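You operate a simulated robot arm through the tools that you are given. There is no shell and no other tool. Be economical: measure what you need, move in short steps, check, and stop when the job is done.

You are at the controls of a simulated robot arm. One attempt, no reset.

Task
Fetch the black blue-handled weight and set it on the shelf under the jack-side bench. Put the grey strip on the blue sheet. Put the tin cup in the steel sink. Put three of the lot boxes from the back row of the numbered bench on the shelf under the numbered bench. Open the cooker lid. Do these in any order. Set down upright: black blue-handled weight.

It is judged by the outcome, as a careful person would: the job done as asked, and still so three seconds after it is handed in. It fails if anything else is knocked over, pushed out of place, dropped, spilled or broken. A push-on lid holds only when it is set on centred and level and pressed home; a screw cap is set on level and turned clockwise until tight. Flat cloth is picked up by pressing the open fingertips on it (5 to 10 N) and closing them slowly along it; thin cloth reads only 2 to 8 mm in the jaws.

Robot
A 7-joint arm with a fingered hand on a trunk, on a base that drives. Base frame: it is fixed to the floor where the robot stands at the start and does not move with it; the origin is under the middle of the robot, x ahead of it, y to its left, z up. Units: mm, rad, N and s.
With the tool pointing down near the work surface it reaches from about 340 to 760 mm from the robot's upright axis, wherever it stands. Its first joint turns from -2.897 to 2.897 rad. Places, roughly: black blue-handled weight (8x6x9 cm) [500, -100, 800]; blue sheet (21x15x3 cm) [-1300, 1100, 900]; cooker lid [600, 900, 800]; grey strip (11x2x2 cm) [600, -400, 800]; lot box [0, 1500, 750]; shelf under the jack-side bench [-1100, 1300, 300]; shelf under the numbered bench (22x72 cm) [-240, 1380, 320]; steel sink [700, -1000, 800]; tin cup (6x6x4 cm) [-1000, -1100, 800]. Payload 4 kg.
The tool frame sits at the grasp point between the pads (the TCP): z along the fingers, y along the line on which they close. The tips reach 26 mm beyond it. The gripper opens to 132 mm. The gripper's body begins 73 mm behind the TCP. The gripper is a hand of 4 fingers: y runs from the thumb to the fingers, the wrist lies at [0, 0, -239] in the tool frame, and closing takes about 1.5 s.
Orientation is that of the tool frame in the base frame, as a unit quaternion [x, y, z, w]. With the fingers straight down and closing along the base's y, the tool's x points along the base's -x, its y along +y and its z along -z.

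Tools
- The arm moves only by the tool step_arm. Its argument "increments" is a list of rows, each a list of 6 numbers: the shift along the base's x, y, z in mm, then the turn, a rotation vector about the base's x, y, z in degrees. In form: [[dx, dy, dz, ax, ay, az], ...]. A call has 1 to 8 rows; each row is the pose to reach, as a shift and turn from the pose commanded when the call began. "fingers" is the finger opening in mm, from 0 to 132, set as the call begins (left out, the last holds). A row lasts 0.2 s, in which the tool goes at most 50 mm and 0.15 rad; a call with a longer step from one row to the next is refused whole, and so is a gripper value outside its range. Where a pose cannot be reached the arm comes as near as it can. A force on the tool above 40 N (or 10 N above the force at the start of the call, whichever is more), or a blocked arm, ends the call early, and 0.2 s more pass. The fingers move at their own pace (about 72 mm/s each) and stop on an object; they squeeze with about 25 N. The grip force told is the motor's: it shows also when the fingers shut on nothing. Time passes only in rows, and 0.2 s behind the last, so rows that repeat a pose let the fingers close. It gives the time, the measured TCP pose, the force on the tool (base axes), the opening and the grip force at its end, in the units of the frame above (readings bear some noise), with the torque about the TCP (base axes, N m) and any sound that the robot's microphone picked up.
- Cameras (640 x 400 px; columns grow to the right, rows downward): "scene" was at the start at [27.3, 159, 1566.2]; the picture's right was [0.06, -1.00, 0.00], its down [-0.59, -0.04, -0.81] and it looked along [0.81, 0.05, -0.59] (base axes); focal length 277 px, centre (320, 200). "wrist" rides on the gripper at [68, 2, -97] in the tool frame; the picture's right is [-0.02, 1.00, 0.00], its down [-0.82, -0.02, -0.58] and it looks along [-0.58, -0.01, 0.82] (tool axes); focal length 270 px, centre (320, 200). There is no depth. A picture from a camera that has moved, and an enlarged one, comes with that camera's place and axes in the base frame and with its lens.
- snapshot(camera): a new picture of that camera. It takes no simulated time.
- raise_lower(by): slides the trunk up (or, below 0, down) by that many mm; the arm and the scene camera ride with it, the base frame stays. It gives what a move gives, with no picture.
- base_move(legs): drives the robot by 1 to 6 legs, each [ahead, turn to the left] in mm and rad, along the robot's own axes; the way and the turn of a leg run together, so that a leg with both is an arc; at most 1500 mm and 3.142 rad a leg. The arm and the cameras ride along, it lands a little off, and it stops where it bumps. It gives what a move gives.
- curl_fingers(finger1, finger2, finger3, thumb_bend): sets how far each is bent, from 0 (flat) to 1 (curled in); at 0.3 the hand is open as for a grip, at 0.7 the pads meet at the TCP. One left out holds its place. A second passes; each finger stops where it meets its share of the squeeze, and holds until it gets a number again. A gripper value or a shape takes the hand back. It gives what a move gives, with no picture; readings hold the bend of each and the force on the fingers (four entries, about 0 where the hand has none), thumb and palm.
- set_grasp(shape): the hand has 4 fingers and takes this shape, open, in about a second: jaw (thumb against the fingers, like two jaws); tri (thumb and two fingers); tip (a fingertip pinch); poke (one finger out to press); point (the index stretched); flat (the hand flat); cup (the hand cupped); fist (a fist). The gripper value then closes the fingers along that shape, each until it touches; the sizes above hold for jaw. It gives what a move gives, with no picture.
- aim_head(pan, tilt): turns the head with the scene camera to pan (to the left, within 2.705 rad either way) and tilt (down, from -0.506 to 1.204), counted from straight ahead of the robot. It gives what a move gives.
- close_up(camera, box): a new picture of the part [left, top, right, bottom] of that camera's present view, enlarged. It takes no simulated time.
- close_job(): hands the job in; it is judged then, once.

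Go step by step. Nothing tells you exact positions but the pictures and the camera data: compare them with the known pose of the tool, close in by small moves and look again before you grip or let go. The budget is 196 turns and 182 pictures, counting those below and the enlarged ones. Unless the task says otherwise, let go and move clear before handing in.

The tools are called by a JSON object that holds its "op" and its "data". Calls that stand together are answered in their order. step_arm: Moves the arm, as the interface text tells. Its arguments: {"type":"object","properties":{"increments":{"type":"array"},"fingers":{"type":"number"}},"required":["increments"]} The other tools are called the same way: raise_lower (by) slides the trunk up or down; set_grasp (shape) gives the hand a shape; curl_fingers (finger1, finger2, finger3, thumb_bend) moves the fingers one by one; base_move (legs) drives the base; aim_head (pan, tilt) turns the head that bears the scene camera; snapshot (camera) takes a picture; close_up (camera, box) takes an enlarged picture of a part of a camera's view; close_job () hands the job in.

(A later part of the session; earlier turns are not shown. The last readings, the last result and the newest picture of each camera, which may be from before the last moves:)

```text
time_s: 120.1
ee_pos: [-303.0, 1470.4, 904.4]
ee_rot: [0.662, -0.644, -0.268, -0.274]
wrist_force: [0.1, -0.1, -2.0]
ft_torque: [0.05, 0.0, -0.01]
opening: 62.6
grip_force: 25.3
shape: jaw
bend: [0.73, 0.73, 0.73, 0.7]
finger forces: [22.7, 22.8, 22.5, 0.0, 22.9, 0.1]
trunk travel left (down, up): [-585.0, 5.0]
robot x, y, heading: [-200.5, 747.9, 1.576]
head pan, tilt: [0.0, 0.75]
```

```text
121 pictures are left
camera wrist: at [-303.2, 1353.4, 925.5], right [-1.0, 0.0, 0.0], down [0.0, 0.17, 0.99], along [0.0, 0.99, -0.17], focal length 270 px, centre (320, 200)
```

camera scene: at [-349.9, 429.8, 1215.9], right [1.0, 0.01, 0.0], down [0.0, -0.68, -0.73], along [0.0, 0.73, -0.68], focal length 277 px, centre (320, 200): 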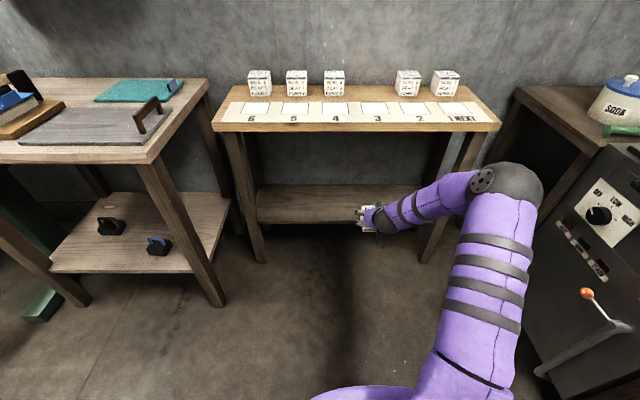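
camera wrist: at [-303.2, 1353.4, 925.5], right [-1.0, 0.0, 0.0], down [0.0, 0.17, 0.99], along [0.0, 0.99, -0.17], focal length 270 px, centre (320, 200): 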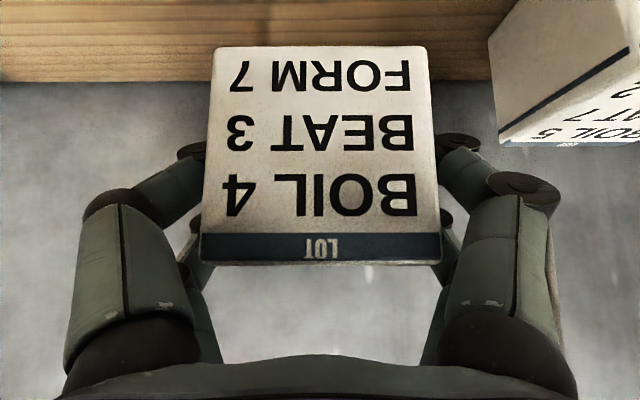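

Box 4 is held. I'll back out, shift 40 mm left for clearance to box 3, lower and drive in.

{"op": "base_move", "data": {"legs": [[-365, 0]]}}

{"op": "step_arm", "data": {"increments": [[-20, 0, 0, 0, 0, 0], [-40, 0, 0, 0, 0, 0], [-40, 0, 0, 0, 0, 0]]}}

{"op": "raise_lower", "data": {"by": -400}}

{"op": "raise_lower", "data": {"by": -100}}

{"op": "base_move", "data": {"legs": [[130, 0]]}}

{"op": "snapshot", "data": {"camera": "wrist"}}

```text
time_s: 122.4
ee_pos: [-301.8, 1102.7, 904.9]
ee_rot: [0.663, -0.643, -0.269, -0.272]
wrist_force: [-0.4, -1.1, -2.2]
ft_torque: [0.02, 0.0, 0.03]
opening: 62.8
grip_force: 25.0
shape: jaw
bend: [0.73, 0.73, 0.73, 0.7]
finger forces: [22.7, 22.8, 22.6, 0.0, 22.9, 0.0]
trunk travel left (down, up): [-585.0, 5.0]
robot x, y, heading: [-195.0, 386.2, 1.582]
head pan, tilt: [0.0, 0.75]
```

```text
time_s: 123.2
ee_pos: [-342.1, 1103.6, 903.9]
ee_rot: [0.664, -0.643, -0.268, -0.272]
wrist_force: [-0.2, -0.7, -2.0]
ft_torque: [0.03, -0.02, 0.0]
opening: 62.6
grip_force: 25.3
shape: jaw
bend: [0.73, 0.73, 0.73, 0.7]
finger forces: [22.7, 22.9, 22.7, 0.1, 23.0, 0.1]
trunk travel left (down, up): [-585.0, 5.0]
robot x, y, heading: [-198.4, 386.1, 1.58]
head pan, tilt: [0.0, 0.75]
```

```text
time_s: 127.0
ee_pos: [-343.0, 1103.1, 505.3]
ee_rot: [0.663, -0.643, -0.269, -0.273]
wrist_force: [-0.4, -0.8, -1.7]
ft_torque: [0.0, 0.0, 0.0]
opening: 62.8
grip_force: 25.1
shape: jaw
bend: [0.73, 0.73, 0.73, 0.7]
finger forces: [22.9, 22.9, 22.7, 0.0, 22.9, 0.0]
trunk travel left (down, up): [-185.0, 405.0]
robot x, y, heading: [-195.2, 387.2, 1.585]
head pan, tilt: [0.0, 0.75]
```

```text
time_s: 128.4
ee_pos: [-343.0, 1103.8, 404.5]
ee_rot: [0.663, -0.643, -0.269, -0.273]
wrist_force: [-1.1, 0.3, -2.0]
ft_torque: [0.03, 0.0, 0.01]
opening: 62.5
grip_force: 25.3
shape: jaw
bend: [0.73, 0.73, 0.73, 0.7]
finger forces: [22.8, 22.8, 22.7, 0.1, 23.0, 0.0]
trunk travel left (down, up): [-85.0, 505.0]
robot x, y, heading: [-196.0, 383.3, 1.584]
head pan, tilt: [0.0, 0.75]
```

```text
time_s: 129.7
ee_pos: [-339.7, 1232.0, 404.1]
ee_rot: [0.661, -0.645, -0.268, -0.273]
wrist_force: [0.0, 0.7, -2.2]
ft_torque: [0.01, -0.04, -0.04]
opening: 62.5
grip_force: 25.1
shape: jaw
bend: [0.73, 0.73, 0.73, 0.7]
finger forces: [22.8, 22.9, 22.7, 0.0, 23.1, 0.0]
trunk travel left (down, up): [-85.0, 505.0]
robot x, y, heading: [-198.3, 517.1, 1.577]
head pan, tilt: [0.0, 0.75]
```

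```text
120 pictures are left
camera wrist: at [-340.3, 1115.8, 424.8], right [-1.0, 0.0, 0.0], down [0.0, 0.17, 0.99], along [0.0, 0.99, -0.17], focal length 270 px, centre (320, 200)
```

wrist: 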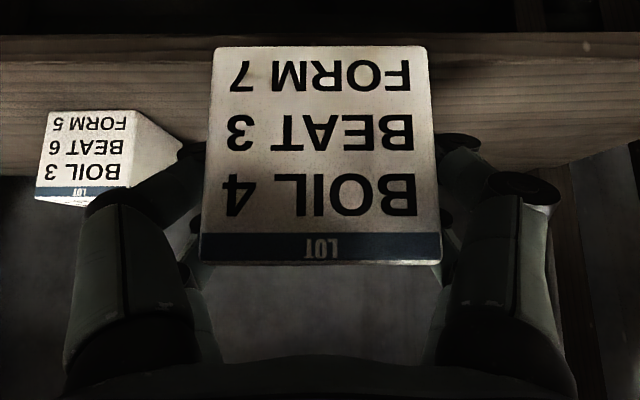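

Clear of box 3. Drive in and lower.

{"op": "base_move", "data": {"legs": [[110, 0]]}}

{"op": "step_arm", "data": {"increments": [[0, 0, -8, 0, 0, 0], [0, 0, -16, 0, 0, 0], [0, 0, -24, 0, 0, 0], [0, 0, -30, 0, 0, 0]]}}

{"op": "step_arm", "data": {"increments": [[0, 0, -2, 0, 0, 0], [0, 0, -4, 0, 0, 0], [0, 0, -6, 0, 0, 0]]}}

{"op": "snapshot", "data": {"camera": "wrist"}}

```text
time_s: 130.8
ee_pos: [-338.3, 1343.1, 403.7]
ee_rot: [0.661, -0.646, -0.267, -0.273]
wrist_force: [0.2, 0.0, -1.9]
ft_torque: [0.03, 0.02, 0.01]
opening: 62.4
grip_force: 25.1
shape: jaw
bend: [0.73, 0.73, 0.73, 0.7]
finger forces: [22.8, 22.9, 22.7, 0.0, 23.0, 0.0]
trunk travel left (down, up): [-85.0, 505.0]
robot x, y, heading: [-198.0, 624.8, 1.577]
head pan, tilt: [0.0, 0.75]
```

```text
time_s: 131.8
ee_pos: [-338.2, 1344.2, 374.1]
ee_rot: [0.661, -0.645, -0.268, -0.273]
wrist_force: [-0.9, 0.8, -2.1]
ft_torque: [0.05, 0.01, 0.01]
opening: 62.5
grip_force: 25.0
shape: jaw
bend: [0.73, 0.73, 0.73, 0.7]
finger forces: [22.9, 22.9, 22.7, 0.1, 23.0, 0.1]
trunk travel left (down, up): [-85.0, 505.0]
robot x, y, heading: [-193.9, 625.2, 1.579]
head pan, tilt: [0.0, 0.75]
```

```text
time_s: 132.6
ee_pos: [-339.4, 1343.0, 368.1]
ee_rot: [0.661, -0.645, -0.268, -0.274]
wrist_force: [-0.3, -0.1, -0.8]
ft_torque: [0.0, 0.0, 0.01]
opening: 62.5
grip_force: 25.3
shape: jaw
bend: [0.73, 0.73, 0.73, 0.7]
finger forces: [22.8, 22.9, 22.7, 0.0, 23.1, 0.1]
trunk travel left (down, up): [-85.0, 505.0]
robot x, y, heading: [-197.2, 630.2, 1.574]
head pan, tilt: [0.0, 0.75]
```

```text
119 pictures are left
camera wrist: at [-340.0, 1225.8, 388.5], right [-1.0, 0.0, 0.0], down [0.0, 0.17, 0.99], along [0.0, 0.99, -0.17], focal length 270 px, centre (320, 200)
```

wrist: 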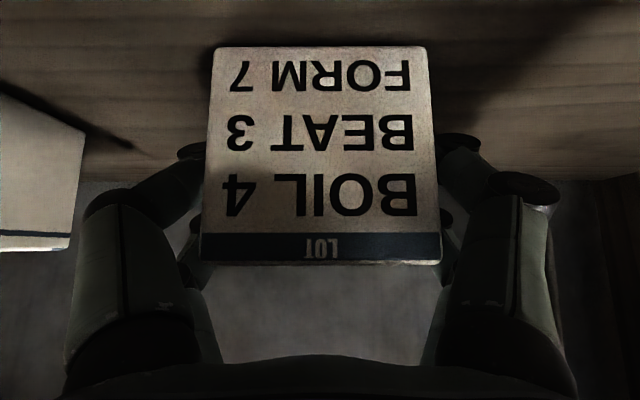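

{"op": "step_arm", "data": {"increments": [[0, 0, -2, 0, 0, 0], [0, 0, -4, 0, 0, 0]]}}

{"op": "step_arm", "data": {"increments": [[0, 0, -1.5, 0, 0, 0], [0, 0, -3, 0, 0, 0]]}}

```text
time_s: 133.2
ee_pos: [-339.3, 1343.0, 363.9]
ee_rot: [0.661, -0.647, -0.266, -0.273]
wrist_force: [0.4, -0.6, -1.6]
ft_torque: [0.0, -0.01, 0.01]
opening: 62.7
grip_force: 25.3
shape: jaw
bend: [0.73, 0.73, 0.73, 0.7]
finger forces: [22.8, 22.9, 22.7, 0.0, 23.0, 0.0]
trunk travel left (down, up): [-85.0, 505.0]
robot x, y, heading: [-196.7, 623.9, 1.577]
head pan, tilt: [0.0, 0.75]
```

```text
time_s: 133.8
ee_pos: [-337.7, 1344.7, 362.5]
ee_rot: [0.66, -0.645, -0.269, -0.275]
wrist_force: [0.4, -5.0, 13.0]
ft_torque: [-0.01, -0.04, -0.04]
opening: 62.7
grip_force: 25.0
shape: jaw
bend: [0.73, 0.73, 0.73, 0.7]
finger forces: [23.9, 23.6, 23.4, 0.0, 24.4, 0.0]
trunk travel left (down, up): [-85.0, 505.0]
robot x, y, heading: [-197.4, 624.8, 1.577]
head pan, tilt: [0.0, 0.75]
```

The box is down on the shelf. Release, retract, back out and raise for the third box (box 2).

{"op": "step_arm", "data": {"increments": [[0, 0, 1, 0, 0, 0], [0, 0, 1, 0, 0, 0], [0, 0, 1, 0, 0, 0], [0, 0, 1, 0, 0, 0], [0, 0, 1, 0, 0, 0], [0, 0, 1, 0, 0, 0]], "fingers": 132}}

{"op": "step_arm", "data": {"increments": [[0, -20, 20, 0, 0, 0], [0, -45, 45, 0, 0, 0], [0, -75, 60, 0, 0, 0], [0, -105, 70, 0, 0, 0]]}}

{"op": "base_move", "data": {"legs": [[-240, 0]]}}

{"op": "snapshot", "data": {"camera": "wrist"}}

{"op": "raise_lower", "data": {"by": 400}}

{"op": "raise_lower", "data": {"by": 100}}

```text
time_s: 135.2
ee_pos: [-340.1, 1342.8, 361.3]
ee_rot: [0.662, -0.645, -0.268, -0.273]
wrist_force: [-0.5, -0.2, -0.2]
ft_torque: [0.02, 0.04, 0.0]
opening: 132.1
grip_force: 0.0
shape: jaw
bend: [0.3, 0.3, 0.3, 0.3]
finger forces: [0.0, 0.0, 0.0, 0.0, 0.1, 0.0]
trunk travel left (down, up): [-85.0, 505.0]
robot x, y, heading: [-193.9, 626.0, 1.578]
head pan, tilt: [0.0, 0.75]
```

```text
time_s: 136.2
ee_pos: [-339.7, 1237.0, 433.9]
ee_rot: [0.661, -0.646, -0.267, -0.273]
wrist_force: [-0.1, 0.2, -0.3]
ft_torque: [0.01, 0.01, -0.01]
opening: 131.9
grip_force: 0.0
shape: jaw
bend: [0.3, 0.3, 0.3, 0.3]
finger forces: [0.0, 0.0, 0.0, 0.0, 0.1, 0.0]
trunk travel left (down, up): [-85.0, 505.0]
robot x, y, heading: [-198.1, 626.5, 1.574]
head pan, tilt: [0.0, 0.75]
```

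```text
time_s: 138.0
ee_pos: [-334.5, 993.1, 434.1]
ee_rot: [0.657, -0.649, -0.267, -0.275]
wrist_force: [0.1, -0.8, -0.8]
ft_torque: [-0.03, 0.0, 0.02]
opening: 131.7
grip_force: 0.1
shape: jaw
bend: [0.3, 0.3, 0.3, 0.3]
finger forces: [0.0, 0.1, 0.0, 0.0, 0.1, 0.0]
trunk travel left (down, up): [-85.0, 505.0]
robot x, y, heading: [-196.9, 378.7, 1.56]
head pan, tilt: [0.0, 0.75]
```

```text
118 pictures are left
camera wrist: at [-336.0, 876.1, 454.6], right [-1.0, 0.01, 0.0], down [0.0, 0.17, 0.99], along [0.01, 0.99, -0.17], focal length 270 px, centre (320, 200)
```

wrist: 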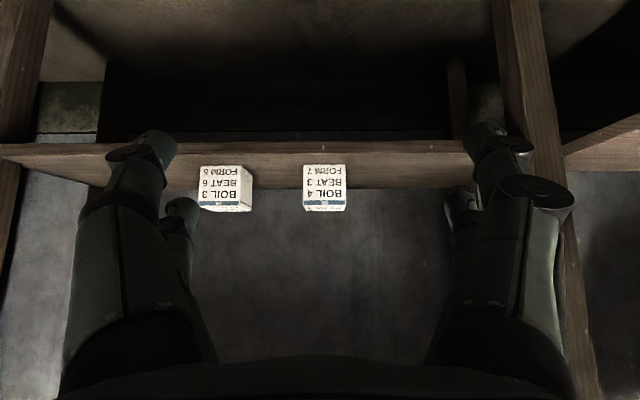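

```text
time_s: 141.9
ee_pos: [-334.3, 993.5, 834.2]
ee_rot: [0.658, -0.649, -0.267, -0.275]
wrist_force: [-0.2, -0.4, 0.1]
ft_torque: [-0.01, 0.03, 0.0]
opening: 131.7
grip_force: 0.1
shape: jaw
bend: [0.3, 0.3, 0.3, 0.3]
finger forces: [0.1, 0.1, 0.1, 0.1, 0.1, 0.0]
trunk travel left (down, up): [-485.0, 105.0]
robot x, y, heading: [-200.0, 379.4, 1.565]
head pan, tilt: [0.0, 0.75]
```

```text
time_s: 143.2
ee_pos: [-333.2, 994.3, 934.4]
ee_rot: [0.659, -0.648, -0.267, -0.274]
wrist_force: [0.6, 0.0, -0.3]
ft_torque: [0.0, -0.01, -0.03]
opening: 132.0
grip_force: 0.0
shape: jaw
bend: [0.3, 0.3, 0.3, 0.3]
finger forces: [0.0, 0.0, 0.0, 0.0, 0.1, 0.0]
trunk travel left (down, up): [-585.0, 5.0]
robot x, y, heading: [-196.0, 381.0, 1.561]
head pan, tilt: [0.0, 0.75]
```

Both boxes stand on the shelf. Shift right to box 2 (x≈-30) and drive up.

{"op": "step_arm", "data": {"increments": [[45, 0, 0, 0, 0, 0], [90, 0, 0, 0, 0, 0], [135, 0, 0, 0, 0, 0], [180, 0, 0, 0, 0, 0], [225, 0, 0, 0, 0, 0], [265, 0, 0, 0, 0, 0], [303, 0, 0, 0, 0, 0], [303, 0, 0, 0, 0, 0]]}}

{"op": "base_move", "data": {"legs": [[370, 0]]}}

{"op": "snapshot", "data": {"camera": "wrist"}}

```text
time_s: 145.0
ee_pos: [-31.9, 996.0, 935.7]
ee_rot: [0.657, -0.649, -0.266, -0.276]
wrist_force: [-0.5, -0.1, -0.8]
ft_torque: [-0.02, 0.02, -0.02]
opening: 132.0
grip_force: 0.0
shape: jaw
bend: [0.3, 0.3, 0.3, 0.3]
finger forces: [0.0, 0.1, 0.0, 0.0, 0.0, 0.0]
trunk travel left (down, up): [-585.0, 5.0]
robot x, y, heading: [-194.7, 381.7, 1.562]
head pan, tilt: [0.0, 0.75]
```

```text
time_s: 147.3
ee_pos: [-38.5, 1360.8, 934.5]
ee_rot: [0.662, -0.645, -0.267, -0.272]
wrist_force: [0.9, -0.7, -0.7]
ft_torque: [0.02, -0.04, 0.02]
opening: 131.9
grip_force: 0.0
shape: jaw
bend: [0.3, 0.3, 0.3, 0.3]
finger forces: [0.0, 0.0, 0.1, 0.0, 0.1, 0.0]
trunk travel left (down, up): [-585.0, 5.0]
robot x, y, heading: [-198.9, 743.2, 1.582]
head pan, tilt: [0.0, 0.75]
```

```text
117 pictures are left
camera wrist: at [-38.4, 1243.9, 955.5], right [-1.0, 0.0, 0.0], down [0.0, 0.17, 0.99], along [0.0, 0.99, -0.17], focal length 270 px, centre (320, 200)
```

wrist: 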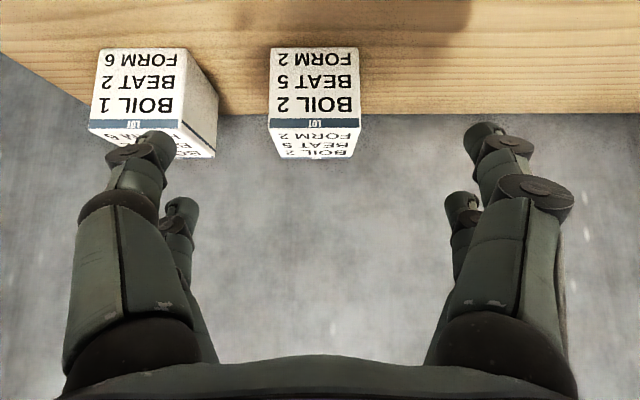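

Aligned with box 2 at x≈-34. Go in, grip and lift.

{"op": "step_arm", "data": {"increments": [[2, 20, -8, 0, 0, 0], [5, 42, -22, 0, 0, 0], [5, 65, -45, 0, 0, 0], [5, 88, -68, 0, 0, 0], [5, 111, -91, 0, 0, 0], [5, 111, -91, 0, 0, 0]]}}

{"op": "step_arm", "data": {"increments": [[0, 0, 0, 0, 0, 0], [0, 0, 0, 0, 0, 0], [0, 0, 0, 0, 0, 0], [0, 0, 0, 0, 0, 0], [0, 0, 0, 0, 0, 0], [0, 0, 0, 0, 0, 0]], "fingers": 40}}

{"op": "step_arm", "data": {"increments": [[0, 0, 15, 0, 0, 0], [0, 0, 40, 0, 0, 0], [0, 0, 60, 0, 0, 0], [0, 0, 60, 0, 0, 0]]}}

{"op": "snapshot", "data": {"camera": "wrist"}}

```text
time_s: 148.7
ee_pos: [-31.5, 1471.8, 846.0]
ee_rot: [0.661, -0.645, -0.268, -0.274]
wrist_force: [0.0, 0.1, 0.3]
ft_torque: [-0.01, 0.0, -0.03]
opening: 132.1
grip_force: 0.0
shape: jaw
bend: [0.3, 0.3, 0.3, 0.3]
finger forces: [0.1, 0.1, 0.0, 0.0, 0.0, 0.0]
trunk travel left (down, up): [-585.0, 5.0]
robot x, y, heading: [-193.0, 741.3, 1.577]
head pan, tilt: [0.0, 0.75]
```

```text
time_s: 150.1
ee_pos: [-32.7, 1473.1, 845.4]
ee_rot: [0.662, -0.645, -0.268, -0.273]
wrist_force: [0.1, -0.6, 0.9]
ft_torque: [-0.02, 0.0, 0.01]
opening: 62.2
grip_force: 25.0
shape: jaw
bend: [0.73, 0.73, 0.73, 0.7]
finger forces: [22.8, 22.8, 22.5, 0.1, 22.8, 0.1]
trunk travel left (down, up): [-585.0, 5.0]
robot x, y, heading: [-199.2, 742.7, 1.578]
head pan, tilt: [0.0, 0.75]
```

```text
time_s: 151.1
ee_pos: [-32.6, 1470.9, 903.2]
ee_rot: [0.662, -0.645, -0.268, -0.273]
wrist_force: [-0.6, -0.6, -2.1]
ft_torque: [0.0, 0.02, -0.02]
opening: 62.2
grip_force: 25.1
shape: jaw
bend: [0.73, 0.73, 0.73, 0.7]
finger forces: [22.7, 22.9, 22.6, 0.0, 22.9, 0.0]
trunk travel left (down, up): [-585.0, 5.0]
robot x, y, heading: [-198.3, 744.5, 1.577]
head pan, tilt: [0.0, 0.75]
```

```text
116 pictures are left
camera wrist: at [-33.5, 1354.0, 924.6], right [-1.0, 0.0, 0.0], down [0.0, 0.17, 0.99], along [0.0, 0.99, -0.17], focal length 270 px, centre (320, 200)
```

wrist: 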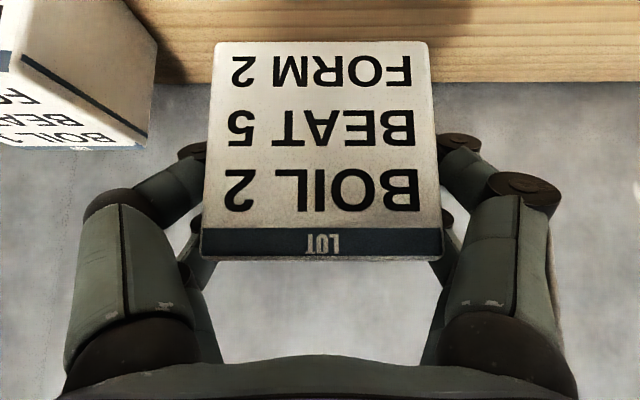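

Held. Back out, shift slightly right, lower and drive in.

{"op": "base_move", "data": {"legs": [[-365, 0]]}}

{"op": "step_arm", "data": {"increments": [[10, 0, 0, 0, 0, 0], [15, 0, 0, 0, 0, 0]]}}

{"op": "raise_lower", "data": {"by": -400}}

{"op": "raise_lower", "data": {"by": -100}}

{"op": "base_move", "data": {"legs": [[130, 0]]}}

{"op": "snapshot", "data": {"camera": "wrist"}}

{"op": "snapshot", "data": {"camera": "scene"}}

```text
time_s: 153.4
ee_pos: [-28.0, 1116.8, 905.1]
ee_rot: [0.66, -0.647, -0.268, -0.274]
wrist_force: [-0.4, 0.3, -2.0]
ft_torque: [-0.01, 0.01, -0.01]
opening: 62.3
grip_force: 24.9
shape: jaw
bend: [0.73, 0.73, 0.73, 0.7]
finger forces: [22.7, 22.8, 22.6, 0.1, 23.0, 0.0]
trunk travel left (down, up): [-585.0, 5.0]
robot x, y, heading: [-198.5, 390.0, 1.573]
head pan, tilt: [0.0, 0.75]
```

```text
time_s: 154.0
ee_pos: [-13.1, 1115.8, 903.7]
ee_rot: [0.66, -0.647, -0.267, -0.274]
wrist_force: [0.8, -0.5, -2.3]
ft_torque: [0.01, 0.01, -0.05]
opening: 62.2
grip_force: 25.1
shape: jaw
bend: [0.73, 0.73, 0.73, 0.7]
finger forces: [22.9, 22.8, 22.6, 0.1, 22.9, 0.0]
trunk travel left (down, up): [-585.0, 5.0]
robot x, y, heading: [-194.1, 390.0, 1.569]
head pan, tilt: [0.0, 0.75]
```

```text
time_s: 157.8
ee_pos: [-12.9, 1116.1, 503.8]
ee_rot: [0.66, -0.646, -0.268, -0.274]
wrist_force: [0.2, -0.5, -1.4]
ft_torque: [0.02, 0.02, 0.02]
opening: 62.3
grip_force: 24.4
shape: jaw
bend: [0.73, 0.73, 0.73, 0.7]
finger forces: [22.8, 22.9, 22.5, 0.0, 22.8, 0.0]
trunk travel left (down, up): [-185.0, 405.0]
robot x, y, heading: [-196.4, 390.4, 1.57]
head pan, tilt: [0.0, 0.75]
```

```text
time_s: 159.2
ee_pos: [-13.9, 1116.3, 404.8]
ee_rot: [0.66, -0.646, -0.267, -0.274]
wrist_force: [0.0, 0.0, -2.0]
ft_torque: [0.03, -0.02, -0.02]
opening: 62.3
grip_force: 24.8
shape: jaw
bend: [0.73, 0.73, 0.73, 0.7]
finger forces: [22.8, 22.8, 22.6, 0.0, 22.9, 0.0]
trunk travel left (down, up): [-85.0, 505.0]
robot x, y, heading: [-194.7, 392.7, 1.574]
head pan, tilt: [0.0, 0.75]
```

```text
time_s: 160.4
ee_pos: [-14.6, 1246.0, 404.2]
ee_rot: [0.66, -0.647, -0.267, -0.274]
wrist_force: [0.1, -0.7, -2.0]
ft_torque: [-0.02, 0.01, -0.01]
opening: 62.5
grip_force: 24.9
shape: jaw
bend: [0.73, 0.73, 0.73, 0.7]
finger forces: [22.8, 22.8, 22.6, 0.1, 22.9, 0.1]
trunk travel left (down, up): [-85.0, 505.0]
robot x, y, heading: [-196.6, 518.5, 1.573]
head pan, tilt: [0.0, 0.75]
```

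```text
115 pictures are left
camera wrist: at [-15.1, 1128.9, 424.8], right [-1.0, 0.0, 0.0], down [0.0, 0.17, 0.99], along [0.0, 0.99, -0.17], focal length 270 px, centre (320, 200)
```

wrist: 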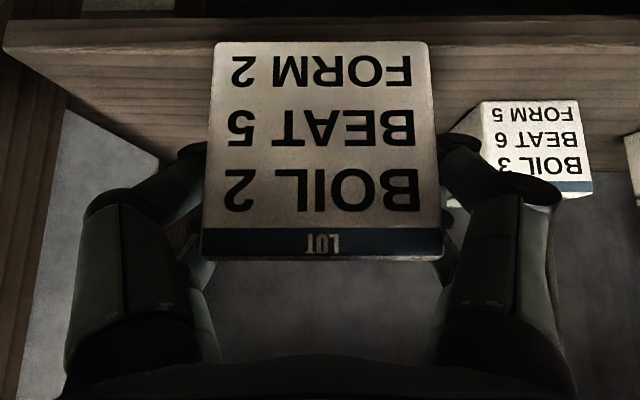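

```text
114 pictures are left
camera scene: at [-349.0, 542.9, 1115.8], right [1.0, 0.0, 0.0], down [0.0, -0.68, -0.73], along [0.0, 0.73, -0.68], focal length 277 px, centre (320, 200)
```

scene: 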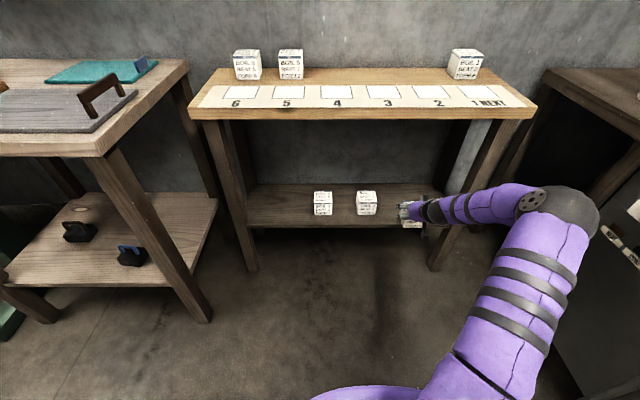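

All clear of the right leg. Drive in and lower.

{"op": "base_move", "data": {"legs": [[100, 0]]}}

{"op": "step_arm", "data": {"increments": [[0, 0, -8, 0, 0, 0], [0, 0, -16, 0, 0, 0], [0, 0, -24, 0, 0, 0], [0, 0, -34, 0, 0, 0]]}}

{"op": "step_arm", "data": {"increments": [[0, 0, -2, 0, 0, 0], [0, 0, -4, 0, 0, 0]]}}

{"op": "step_arm", "data": {"increments": [[0, 0, -1.5, 0, 0, 0], [0, 0, -3, 0, 0, 0]]}}

```text
time_s: 161.6
ee_pos: [-11.9, 1345.3, 404.3]
ee_rot: [0.659, -0.648, -0.267, -0.274]
wrist_force: [-0.4, -1.0, -1.5]
ft_torque: [0.0, -0.01, 0.02]
opening: 62.2
grip_force: 25.4
shape: jaw
bend: [0.73, 0.73, 0.73, 0.7]
finger forces: [22.7, 22.8, 22.7, 0.0, 22.9, 0.0]
trunk travel left (down, up): [-85.0, 505.0]
robot x, y, heading: [-193.5, 622.9, 1.573]
head pan, tilt: [0.0, 0.75]
```

```text
time_s: 162.6
ee_pos: [-13.0, 1345.9, 371.6]
ee_rot: [0.659, -0.647, -0.267, -0.274]
wrist_force: [-0.4, -0.8, -1.5]
ft_torque: [-0.01, -0.01, 0.01]
opening: 62.4
grip_force: 25.4
shape: jaw
bend: [0.73, 0.73, 0.73, 0.7]
finger forces: [22.7, 22.8, 22.5, 0.0, 22.9, 0.0]
trunk travel left (down, up): [-85.0, 505.0]
robot x, y, heading: [-197.5, 623.4, 1.568]
head pan, tilt: [0.0, 0.75]
```

```text
time_s: 163.2
ee_pos: [-12.5, 1345.6, 365.4]
ee_rot: [0.659, -0.647, -0.267, -0.275]
wrist_force: [-0.6, 0.3, -1.2]
ft_torque: [-0.01, 0.02, -0.01]
opening: 62.2
grip_force: 25.1
shape: jaw
bend: [0.73, 0.73, 0.73, 0.7]
finger forces: [22.7, 22.8, 22.5, 0.0, 23.0, 0.0]
trunk travel left (down, up): [-85.0, 505.0]
robot x, y, heading: [-192.1, 618.7, 1.57]
head pan, tilt: [0.0, 0.75]
```

```text
time_s: 163.8
ee_pos: [-12.8, 1346.4, 365.8]
ee_rot: [0.659, -0.647, -0.267, -0.275]
wrist_force: [0.3, -4.4, 6.4]
ft_torque: [-0.06, -0.02, -0.01]
opening: 62.6
grip_force: 25.3
shape: jaw
bend: [0.73, 0.73, 0.73, 0.7]
finger forces: [23.5, 23.1, 23.1, 0.0, 24.0, 0.1]
trunk travel left (down, up): [-85.0, 505.0]
robot x, y, heading: [-199.4, 621.7, 1.572]
head pan, tilt: [0.0, 0.75]
```

Contact; release, retract, back out and check.

{"op": "step_arm", "data": {"increments": [[0, 0, 0.5, 0, 0, 0], [0, 0, 0.5, 0, 0, 0], [0, 0, 0.5, 0, 0, 0], [0, 0, 0.5, 0, 0, 0], [0, 0, 0.5, 0, 0, 0], [0, 0, 0.5, 0, 0, 0]], "fingers": 132}}

{"op": "step_arm", "data": {"increments": [[0, -20, 20, 0, 0, 0], [0, -45, 45, 0, 0, 0], [0, -75, 60, 0, 0, 0], [0, -105, 70, 0, 0, 0]]}}

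{"op": "base_move", "data": {"legs": [[-300, 0]]}}

{"op": "raise_lower", "data": {"by": 400}}

{"op": "raise_lower", "data": {"by": 100}}

{"op": "close_up", "data": {"camera": "scene", "box": [220, 120, 480, 282]}}

{"op": "aim_head", "data": {"pan": -0.7, "tilt": 0.75}}

{"op": "snapshot", "data": {"camera": "scene"}}

```text
time_s: 165.2
ee_pos: [-12.1, 1345.4, 364.5]
ee_rot: [0.659, -0.647, -0.267, -0.274]
wrist_force: [0.1, 1.5, 0.5]
ft_torque: [0.02, 0.02, 0.04]
opening: 132.0
grip_force: 0.1
shape: jaw
bend: [0.3, 0.3, 0.3, 0.3]
finger forces: [0.1, 0.1, 0.0, 0.0, 0.0, 0.0]
trunk travel left (down, up): [-85.0, 505.0]
robot x, y, heading: [-195.8, 615.3, 1.569]
head pan, tilt: [0.0, 0.75]
```

```text
time_s: 166.2
ee_pos: [-11.9, 1239.8, 434.7]
ee_rot: [0.66, -0.648, -0.266, -0.272]
wrist_force: [0.5, -0.5, -1.3]
ft_torque: [0.01, 0.04, -0.01]
opening: 131.8
grip_force: 0.1
shape: jaw
bend: [0.3, 0.3, 0.3, 0.3]
finger forces: [0.1, 0.1, 0.0, 0.0, 0.0, 0.1]
trunk travel left (down, up): [-85.0, 505.0]
robot x, y, heading: [-197.9, 617.3, 1.568]
head pan, tilt: [0.0, 0.75]
```

```text
time_s: 168.2
ee_pos: [-11.5, 938.5, 433.2]
ee_rot: [0.659, -0.648, -0.267, -0.274]
wrist_force: [-0.9, -0.4, 0.8]
ft_torque: [0.01, 0.02, 0.01]
opening: 131.9
grip_force: 0.0
shape: jaw
bend: [0.3, 0.3, 0.3, 0.3]
finger forces: [0.0, 0.1, 0.0, 0.0, 0.0, 0.1]
trunk travel left (down, up): [-85.0, 505.0]
robot x, y, heading: [-197.6, 320.9, 1.57]
head pan, tilt: [0.0, 0.75]
```

```text
time_s: 172.1
ee_pos: [-11.5, 938.8, 833.7]
ee_rot: [0.659, -0.647, -0.267, -0.275]
wrist_force: [-0.2, -0.2, -0.2]
ft_torque: [0.01, -0.01, 0.02]
opening: 132.1
grip_force: 0.1
shape: jaw
bend: [0.3, 0.3, 0.3, 0.3]
finger forces: [0.0, 0.0, 0.0, 0.1, 0.1, 0.0]
trunk travel left (down, up): [-485.0, 105.0]
robot x, y, heading: [-194.2, 320.5, 1.565]
head pan, tilt: [0.0, 0.75]
```

```text
time_s: 173.4
ee_pos: [-11.0, 939.6, 934.3]
ee_rot: [0.659, -0.647, -0.266, -0.274]
wrist_force: [0.2, -0.4, -0.3]
ft_torque: [0.01, 0.0, -0.02]
opening: 131.6
grip_force: 0.0
shape: jaw
bend: [0.3, 0.3, 0.3, 0.3]
finger forces: [0.0, 0.1, 0.0, 0.1, 0.0, 0.1]
trunk travel left (down, up): [-585.0, 5.0]
robot x, y, heading: [-199.6, 318.6, 1.568]
head pan, tilt: [0.0, 0.75]
```

```text
2.46 times, centred on (350, 201) of scene
camera zoom: at [-349.4, 343.7, 1615.8], right [1.0, 0.0, 0.0], down [0.0, -0.68, -0.73], along [0.0, 0.73, -0.68], focal length 682 px, centre (246, 198)
```

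zoom: 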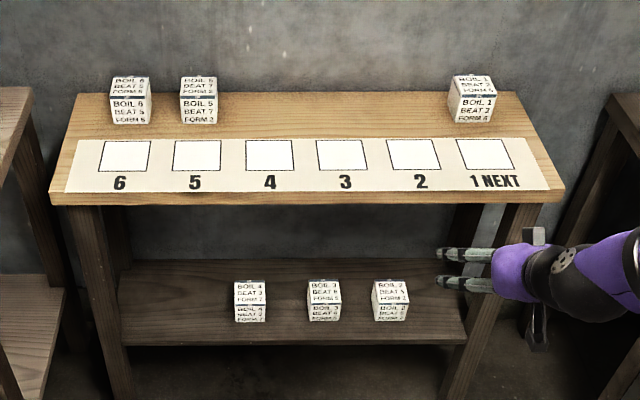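

```text
time_s: 174.5
ee_pos: [-10.8, 939.9, 933.8]
ee_rot: [0.66, -0.647, -0.267, -0.274]
wrist_force: [0.3, -0.4, -0.2]
ft_torque: [0.0, -0.03, 0.01]
opening: 132.1
grip_force: 0.1
shape: jaw
bend: [0.3, 0.3, 0.3, 0.3]
finger forces: [0.0, 0.0, 0.0, 0.0, 0.0, 0.1]
trunk travel left (down, up): [-585.0, 5.0]
robot x, y, heading: [-197.1, 320.6, 1.57]
head pan, tilt: [-0.7, 0.75]
```

```text
112 pictures are left
camera scene: at [-296.2, 324.1, 1615.9], right [0.76, -0.65, 0.0], down [-0.44, -0.52, -0.73], along [0.47, 0.56, -0.68], focal length 277 px, centre (320, 200)
```

scene: 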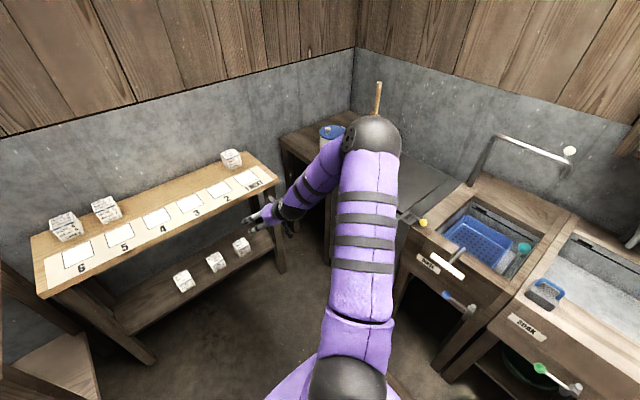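

Three boxes are on the shelf. Now the cooker lid: I'll raise the hand, drive alongside, and turn to face the cooker.

{"op": "step_arm", "data": {"increments": [[0, -10, 40, 0, 0, 0], [0, -20, 80, 0, 0, 0], [0, -30, 120, 0, 0, 0]]}}

{"op": "base_move", "data": {"legs": [[470, 0], [0, -1.57]]}}

{"op": "aim_head", "data": {"pan": 0.0, "tilt": 0.75}}

{"op": "snapshot", "data": {"camera": "scene"}}

{"op": "snapshot", "data": {"camera": "wrist"}}

```text
time_s: 175.3
ee_pos: [-9.5, 907.1, 1054.0]
ee_rot: [0.66, -0.647, -0.266, -0.274]
wrist_force: [-0.3, -0.1, -0.7]
ft_torque: [0.01, -0.03, -0.03]
opening: 131.9
grip_force: 0.0
shape: jaw
bend: [0.3, 0.3, 0.3, 0.3]
finger forces: [0.0, 0.0, 0.0, 0.0, 0.0, 0.1]
trunk travel left (down, up): [-585.0, 5.0]
robot x, y, heading: [-198.0, 319.3, 1.574]
head pan, tilt: [-0.7, 0.75]
```

```text
time_s: 182.3
ee_pos: [391.2, 585.1, 1053.9]
ee_rot: [-0.001, 0.924, -0.008, 0.382]
wrist_force: [0.2, -0.2, 0.0]
ft_torque: [0.05, 0.01, -0.03]
opening: 132.0
grip_force: 0.0
shape: jaw
bend: [0.3, 0.3, 0.3, 0.3]
finger forces: [0.0, 0.1, 0.1, 0.1, 0.0, 0.0]
trunk travel left (down, up): [-585.0, 5.0]
robot x, y, heading: [-192.8, 780.5, -0.015]
head pan, tilt: [-0.7, 0.75]
```

```text
time_s: 183.4
ee_pos: [391.0, 585.5, 1053.5]
ee_rot: [-0.001, 0.924, -0.009, 0.382]
wrist_force: [-0.3, -0.7, -0.4]
ft_torque: [0.03, 0.02, 0.01]
opening: 131.9
grip_force: 0.0
shape: jaw
bend: [0.3, 0.3, 0.3, 0.3]
finger forces: [0.1, 0.0, 0.0, 0.0, 0.0, 0.0]
trunk travel left (down, up): [-585.0, 5.0]
robot x, y, heading: [-193.5, 780.2, -0.018]
head pan, tilt: [0.0, 0.75]
```

```text
111 pictures are left
camera scene: at [-168.9, 934.7, 1615.9], right [-0.02, -1.0, 0.0], down [-0.68, 0.01, -0.73], along [0.73, -0.01, -0.68], focal length 277 px, centre (320, 200)
```

scene: 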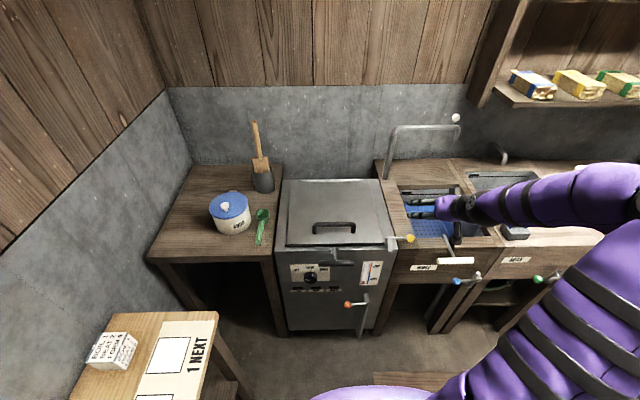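

```text
110 pictures are left
camera wrist: at [273.9, 588.0, 1074.6], right [0.02, 1.0, 0.0], down [0.17, -0.01, 0.99], along [0.99, -0.02, -0.17], focal length 270 px, centre (320, 200)
```

wrist: 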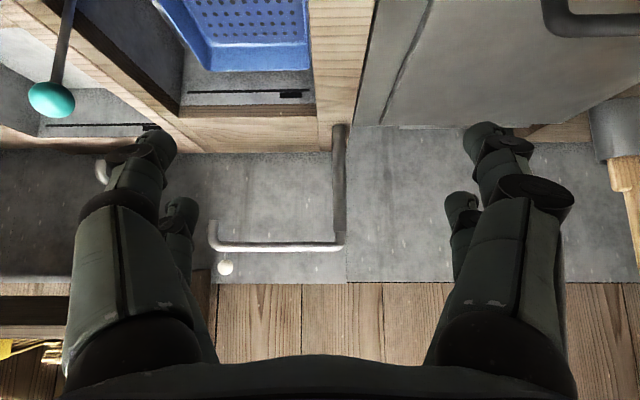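

The cooker is in view. Zoom in on the lid, its handle and the lever with the yellow ball.

{"op": "close_up", "data": {"camera": "scene", "box": [260, 165, 428, 270]}}

```text
3.81 times, centred on (344, 218) of scene
camera zoom: at [-168.9, 934.7, 1615.9], right [-0.02, -1.0, 0.0], down [-0.68, 0.01, -0.73], along [0.73, -0.01, -0.68], focal length 1056 px, centre (229, 133)
```

zoom: 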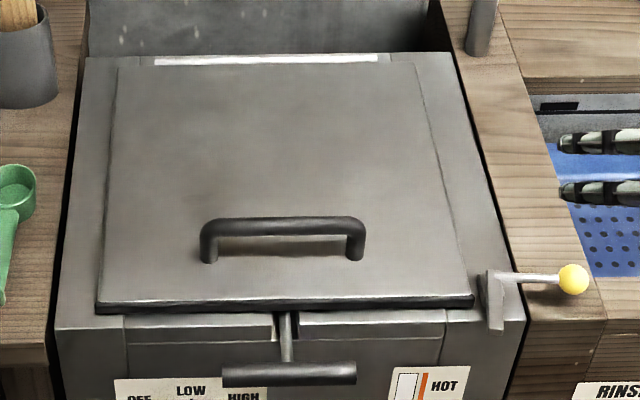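

The lid measures x 451–807, y 691–1050 at z≈818, hinged at the back. Its handle bar runs along y at x≈504, z≈862, y 800–950. I'll set the tool vertical over it, closing along x.

{"op": "step_arm", "data": {"increments": [[-5, 36, 0, 0, 6, 0], [-10, 72, 0, 0, 12, 0], [-15, 108, 0, 0, 18, 0], [-20, 145, 0, 0, 24, 0], [-25, 181, 0, 0, 30, 0], [-30, 217, 0, 0, 36, 0], [-35, 254, 0, 0, 41, 0], [-40, 290, 0, 0, 45, 0]]}}

{"op": "step_arm", "data": {"increments": [[0, 0, 0, 0, 0, 8], [0, 0, 0, 0, 0, 16], [0, 0, 0, 0, 0, 24], [0, 0, 0, 0, 0, 32], [0, 0, 0, 0, 0, 40], [0, 0, 0, 0, 0, 48], [0, 0, 0, 0, 0, 56], [0, 0, 0, 0, 0, 64]]}}

{"op": "snapshot", "data": {"camera": "scene"}}

```text
time_s: 185.2
ee_pos: [351.1, 876.0, 1053.2]
ee_rot: [-0.004, 1.0, -0.006, 0.0]
wrist_force: [-0.1, -0.3, -0.2]
ft_torque: [0.0, -0.03, 0.02]
opening: 131.9
grip_force: 0.1
shape: jaw
bend: [0.3, 0.3, 0.3, 0.3]
finger forces: [0.0, 0.1, 0.0, 0.0, 0.0, 0.0]
trunk travel left (down, up): [-585.0, 5.0]
robot x, y, heading: [-196.0, 781.2, -0.021]
head pan, tilt: [0.0, 0.75]
```

```text
time_s: 187.0
ee_pos: [350.2, 874.4, 1054.2]
ee_rot: [-0.534, 0.845, -0.007, 0.004]
wrist_force: [-0.3, 0.1, -0.5]
ft_torque: [0.0, -0.01, -0.01]
opening: 131.9
grip_force: 0.1
shape: jaw
bend: [0.3, 0.3, 0.3, 0.3]
finger forces: [0.0, 0.0, 0.0, 0.0, 0.0, 0.1]
trunk travel left (down, up): [-585.0, 5.0]
robot x, y, heading: [-195.2, 781.7, -0.017]
head pan, tilt: [0.0, 0.75]
```

```text
108 pictures are left
camera scene: at [-168.8, 934.8, 1615.8], right [-0.02, -1.0, 0.0], down [-0.68, 0.01, -0.73], along [0.73, -0.01, -0.68], focal length 277 px, centre (320, 200)
```

scene: 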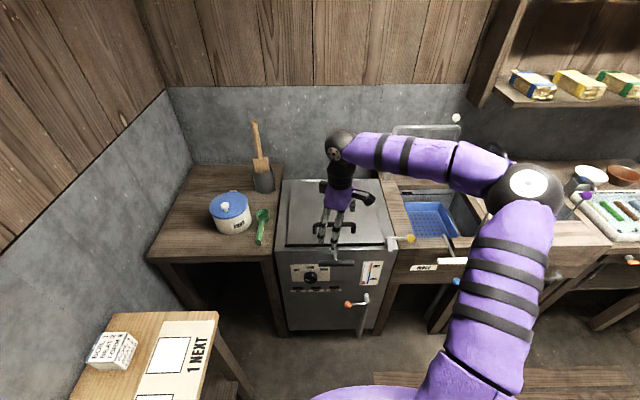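

Turning works. Finish the 90° turn and drive forward 170 mm.

{"op": "step_arm", "data": {"increments": [[0, 0, 0, 0, 0, 8], [0, 0, 0, 0, 0, 16], [0, 0, 0, 0, 0, 24], [0, 0, 0, 0, 0, 26.5], [0, 0, 0, 0, 0, 26.5]], "fingers": 90}}

{"op": "base_move", "data": {"legs": [[165, 0.015]]}}

{"op": "snapshot", "data": {"camera": "scene"}}

{"op": "snapshot", "data": {"camera": "wrist"}}

```text
time_s: 188.2
ee_pos: [350.6, 875.1, 1053.4]
ee_rot: [0.714, -0.701, 0.005, -0.004]
wrist_force: [0.2, 0.1, -0.1]
ft_torque: [-0.03, 0.0, 0.0]
opening: 90.3
grip_force: 0.0
shape: jaw
bend: [0.68, 0.68, 0.68, 0.6]
finger forces: [0.0, 0.0, 0.0, 0.1, 0.1, 0.0]
trunk travel left (down, up): [-585.0, 5.0]
robot x, y, heading: [-192.4, 780.0, -0.022]
head pan, tilt: [0.0, 0.75]
```

```text
time_s: 189.6
ee_pos: [514.5, 885.1, 1052.8]
ee_rot: [0.72, -0.694, 0.005, -0.004]
wrist_force: [0.6, 0.7, -0.5]
ft_torque: [-0.04, 0.01, 0.01]
opening: 90.4
grip_force: 0.0
shape: jaw
bend: [0.68, 0.68, 0.68, 0.6]
finger forces: [0.0, 0.0, 0.1, 0.1, 0.0, 0.1]
trunk travel left (down, up): [-585.0, 5.0]
robot x, y, heading: [-23.5, 779.0, -0.0]
head pan, tilt: [0.0, 0.75]
```

```text
107 pictures are left
camera scene: at [-4.8, 933.8, 1615.8], right [0.0, -1.0, 0.0], down [-0.68, 0.0, -0.73], along [0.73, 0.0, -0.68], focal length 277 px, centre (320, 200)
```

scene: 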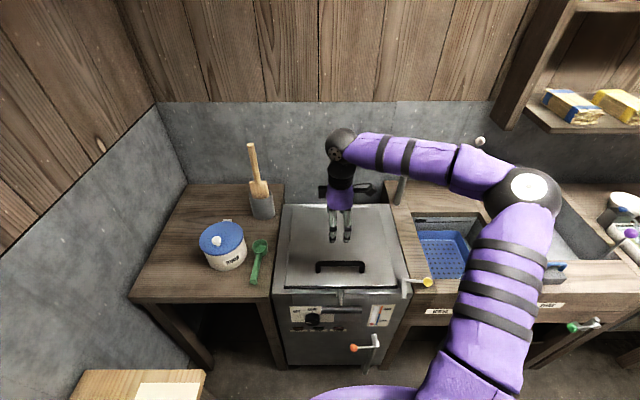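

```text
106 pictures are left
camera wrist: at [514.6, 816.4, 1150.7], right [-1.0, -0.01, -0.01], down [-0.02, 0.82, 0.58], along [0.0, 0.58, -0.82], focal length 270 px, centre (320, 200)
```

wrist: 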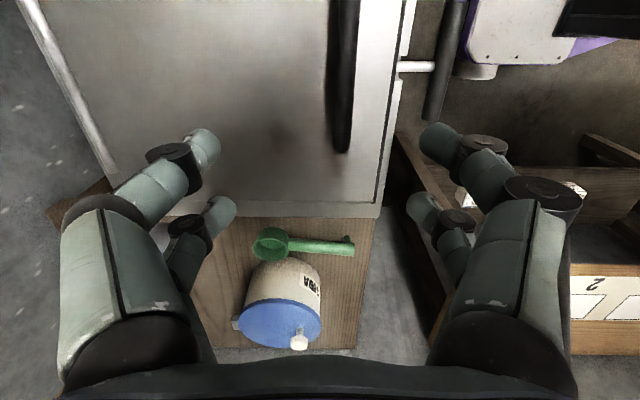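

The bar is at x≈489. Move over it and descend partway, then check.

{"op": "step_arm", "data": {"increments": [[-12, -3, -40, 0, 0, 0], [-25, -5, -80, 0, 0, 0], [-25, -5, -120, 0, 0, 0], [-25, -5, -120, 0, 0, 0]]}}

{"op": "snapshot", "data": {"camera": "wrist"}}

{"op": "close_up", "data": {"camera": "scene", "box": [260, 190, 420, 290]}}

```text
time_s: 190.6
ee_pos: [490.1, 878.0, 936.4]
ee_rot: [0.719, -0.694, 0.005, -0.005]
wrist_force: [-0.2, 0.3, -0.5]
ft_torque: [0.02, 0.01, -0.01]
opening: 90.7
grip_force: 0.2
shape: jaw
bend: [0.68, 0.68, 0.68, 0.6]
finger forces: [0.0, 0.1, 0.1, 0.0, 0.0, 0.1]
trunk travel left (down, up): [-585.0, 5.0]
robot x, y, heading: [-30.9, 777.9, 0.0]
head pan, tilt: [0.0, 0.75]
```

```text
105 pictures are left
camera wrist: at [490.3, 809.2, 1033.5], right [-1.0, -0.01, -0.01], down [-0.02, 0.82, 0.58], along [0.0, 0.58, -0.82], focal length 270 px, centre (320, 200)
```

wrist: 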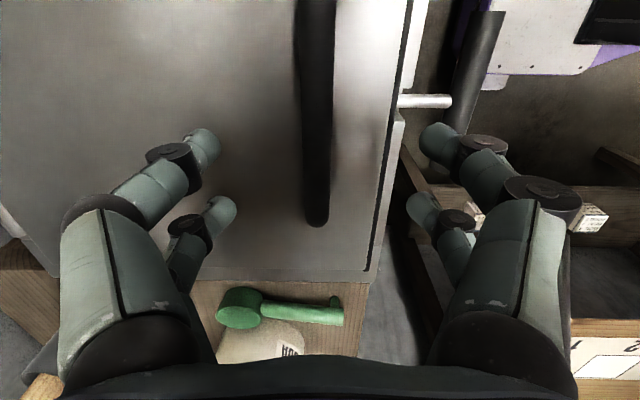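

```text
4.00 times, centred on (340, 240) of scene
camera zoom: at [-5.4, 933.8, 1615.9], right [0.0, -1.0, 0.0], down [-0.68, 0.0, -0.73], along [0.73, 0.0, -0.68], focal length 1109 px, centre (240, 40)
```

zoom: 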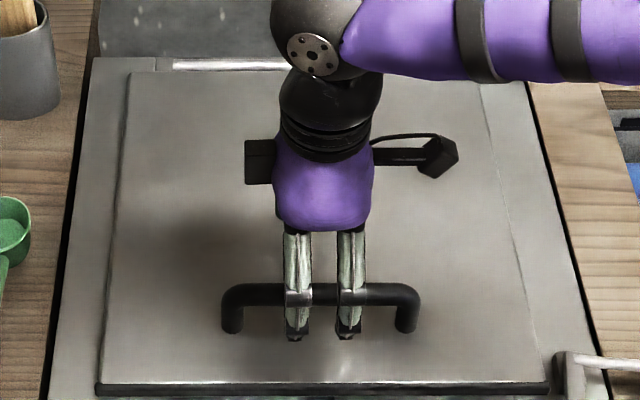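

Aligned on the bar. Descend to it and close.

{"op": "step_arm", "data": {"increments": [[2, 0, -25, 0, 0, 0], [2, 0, -50, 0, 0, 0], [2, 0, -69, 0, 0, 0], [2, 0, -69, 0, 0, 0]]}}

{"op": "step_arm", "data": {"increments": [[0, 0, 0, 0, 0, 0], [0, 0, 0, 0, 0, 0], [0, 0, 0, 0, 0, 0], [0, 0, 0, 0, 0, 0], [0, 0, 0, 0, 0, 0], [0, 0, 0, 0, 0, 0], [0, 0, 0, 0, 0, 0]], "fingers": 0}}

{"op": "snapshot", "data": {"camera": "wrist"}}

```text
time_s: 191.6
ee_pos: [493.5, 881.8, 865.6]
ee_rot: [0.72, -0.694, 0.005, -0.005]
wrist_force: [0.4, -0.5, -0.3]
ft_torque: [0.02, -0.02, -0.02]
opening: 90.4
grip_force: 0.0
shape: jaw
bend: [0.68, 0.68, 0.68, 0.6]
finger forces: [0.0, 0.1, 0.0, 0.0, 0.0, 0.0]
trunk travel left (down, up): [-585.0, 5.0]
robot x, y, heading: [-26.4, 775.1, 0.005]
head pan, tilt: [0.0, 0.75]
```

```text
time_s: 193.2
ee_pos: [492.8, 880.2, 865.8]
ee_rot: [0.72, -0.694, 0.005, -0.005]
wrist_force: [0.4, -0.1, 0.5]
ft_torque: [-0.03, 0.0, 0.0]
opening: 0.0
grip_force: 24.3
shape: jaw
bend: [0.62, 0.63, 0.63, 0.7]
finger forces: [0.0, 0.0, 0.0, 0.1, 0.4, 0.0]
trunk travel left (down, up): [-585.0, 5.0]
robot x, y, heading: [-31.3, 780.5, -0.003]
head pan, tilt: [0.0, 0.75]
```

```text
103 pictures are left
camera wrist: at [491.7, 812.3, 963.4], right [-1.0, -0.01, -0.01], down [-0.02, 0.82, 0.58], along [0.0, 0.58, -0.82], focal length 270 px, centre (320, 200)
```

wrist: 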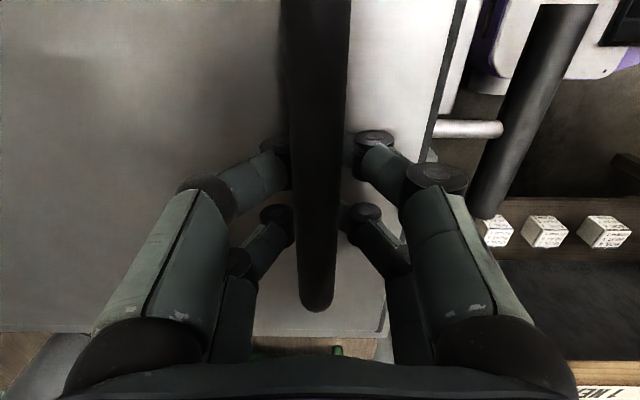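

The fingers have closed into a cage around the bar. I'll lift along the hinge arc a little and read the force.

{"op": "step_arm", "data": {"increments": [[1, 0, 8, 0, 0, 0], [3, 0, 16, 0, 0, 0], [5, 0, 25, 0, 0, 0], [7, 0, 33, 0, 0, 0], [7, 0, 33, 0, 0, 0]]}}

{"op": "close_up", "data": {"camera": "scene", "box": [240, 180, 440, 305]}}

{"op": "snapshot", "data": {"camera": "wrist"}}

```text
time_s: 194.4
ee_pos: [499.5, 879.5, 899.6]
ee_rot: [0.72, -0.694, 0.004, -0.004]
wrist_force: [4.5, 2.7, -3.1]
ft_torque: [0.07, 0.06, 0.08]
opening: 0.1
grip_force: 25.0
shape: jaw
bend: [0.62, 0.63, 0.63, 0.7]
finger forces: [0.1, 0.0, 0.0, 0.0, 2.0, 0.1]
trunk travel left (down, up): [-585.0, 5.0]
robot x, y, heading: [-29.2, 781.1, 0.004]
head pan, tilt: [0.0, 0.75]
```

```text
3.20 times, centred on (340, 242) of scene
camera zoom: at [-4.7, 934.0, 1615.8], right [0.0, -1.0, 0.0], down [-0.68, 0.0, -0.73], along [0.73, 0.0, -0.68], focal length 887 px, centre (256, 64)
```

zoom: 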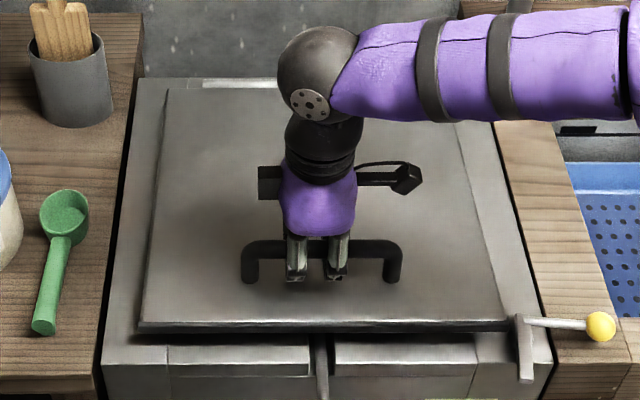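

```text
101 pictures are left
camera wrist: at [497.9, 810.9, 996.1], right [-1.0, -0.01, -0.01], down [-0.02, 0.82, 0.58], along [0.0, 0.58, -0.82], focal length 270 px, centre (320, 200)
```

wrist: 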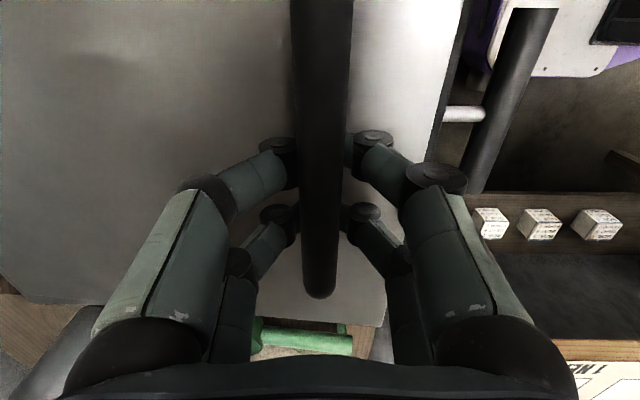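

The lid lifts with only a few newtons. Continue along the arc to about 30°.

{"op": "step_arm", "data": {"increments": [[8, 0, 22, 0, 0, 0], [16, 0, 43, 0, 0, 0], [25, 0, 61, 0, 0, 0], [34, 0, 78, 0, 0, 0], [46, 0, 97, 0, 0, 0], [59, 0, 115, 0, 0, 0], [59, 0, 115, 0, 0, 0]]}}

{"op": "snapshot", "data": {"camera": "scene"}}

{"op": "snapshot", "data": {"camera": "wrist"}}

```text
time_s: 196.0
ee_pos: [556.7, 881.0, 1014.0]
ee_rot: [0.72, -0.694, 0.005, -0.005]
wrist_force: [-0.5, -0.4, 0.4]
ft_torque: [0.0, -0.02, 0.0]
opening: 0.0
grip_force: 25.2
shape: jaw
bend: [0.62, 0.63, 0.63, 0.7]
finger forces: [0.0, 0.1, 0.0, 0.0, 0.0, 0.0]
trunk travel left (down, up): [-585.0, 5.0]
robot x, y, heading: [-27.9, 781.5, 0.004]
head pan, tilt: [0.0, 0.75]
```

```text
100 pictures are left
camera scene: at [-5.6, 933.9, 1615.8], right [0.0, -1.0, 0.0], down [-0.68, 0.0, -0.73], along [0.73, 0.0, -0.68], focal length 277 px, centre (320, 200)
```

scene: 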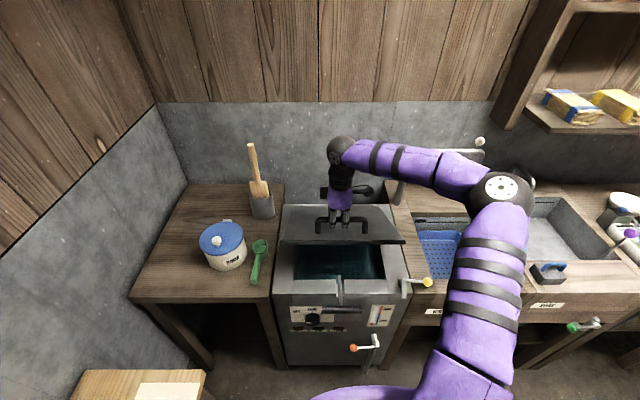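

```text
99 pictures are left
camera wrist: at [556.5, 812.3, 1110.0], right [-1.0, -0.01, -0.01], down [-0.02, 0.82, 0.58], along [0.0, 0.58, -0.82], focal length 270 px, centre (320, 200)
```

wrist: 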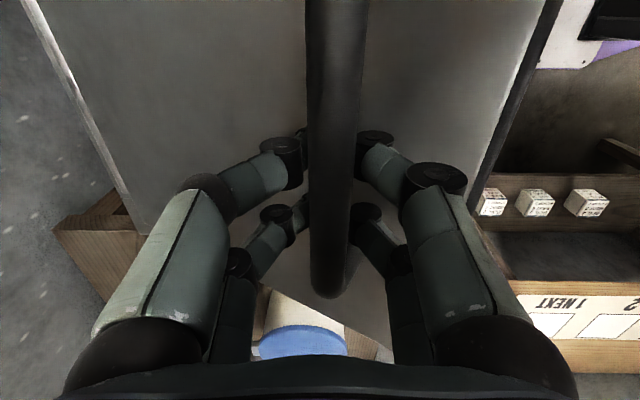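

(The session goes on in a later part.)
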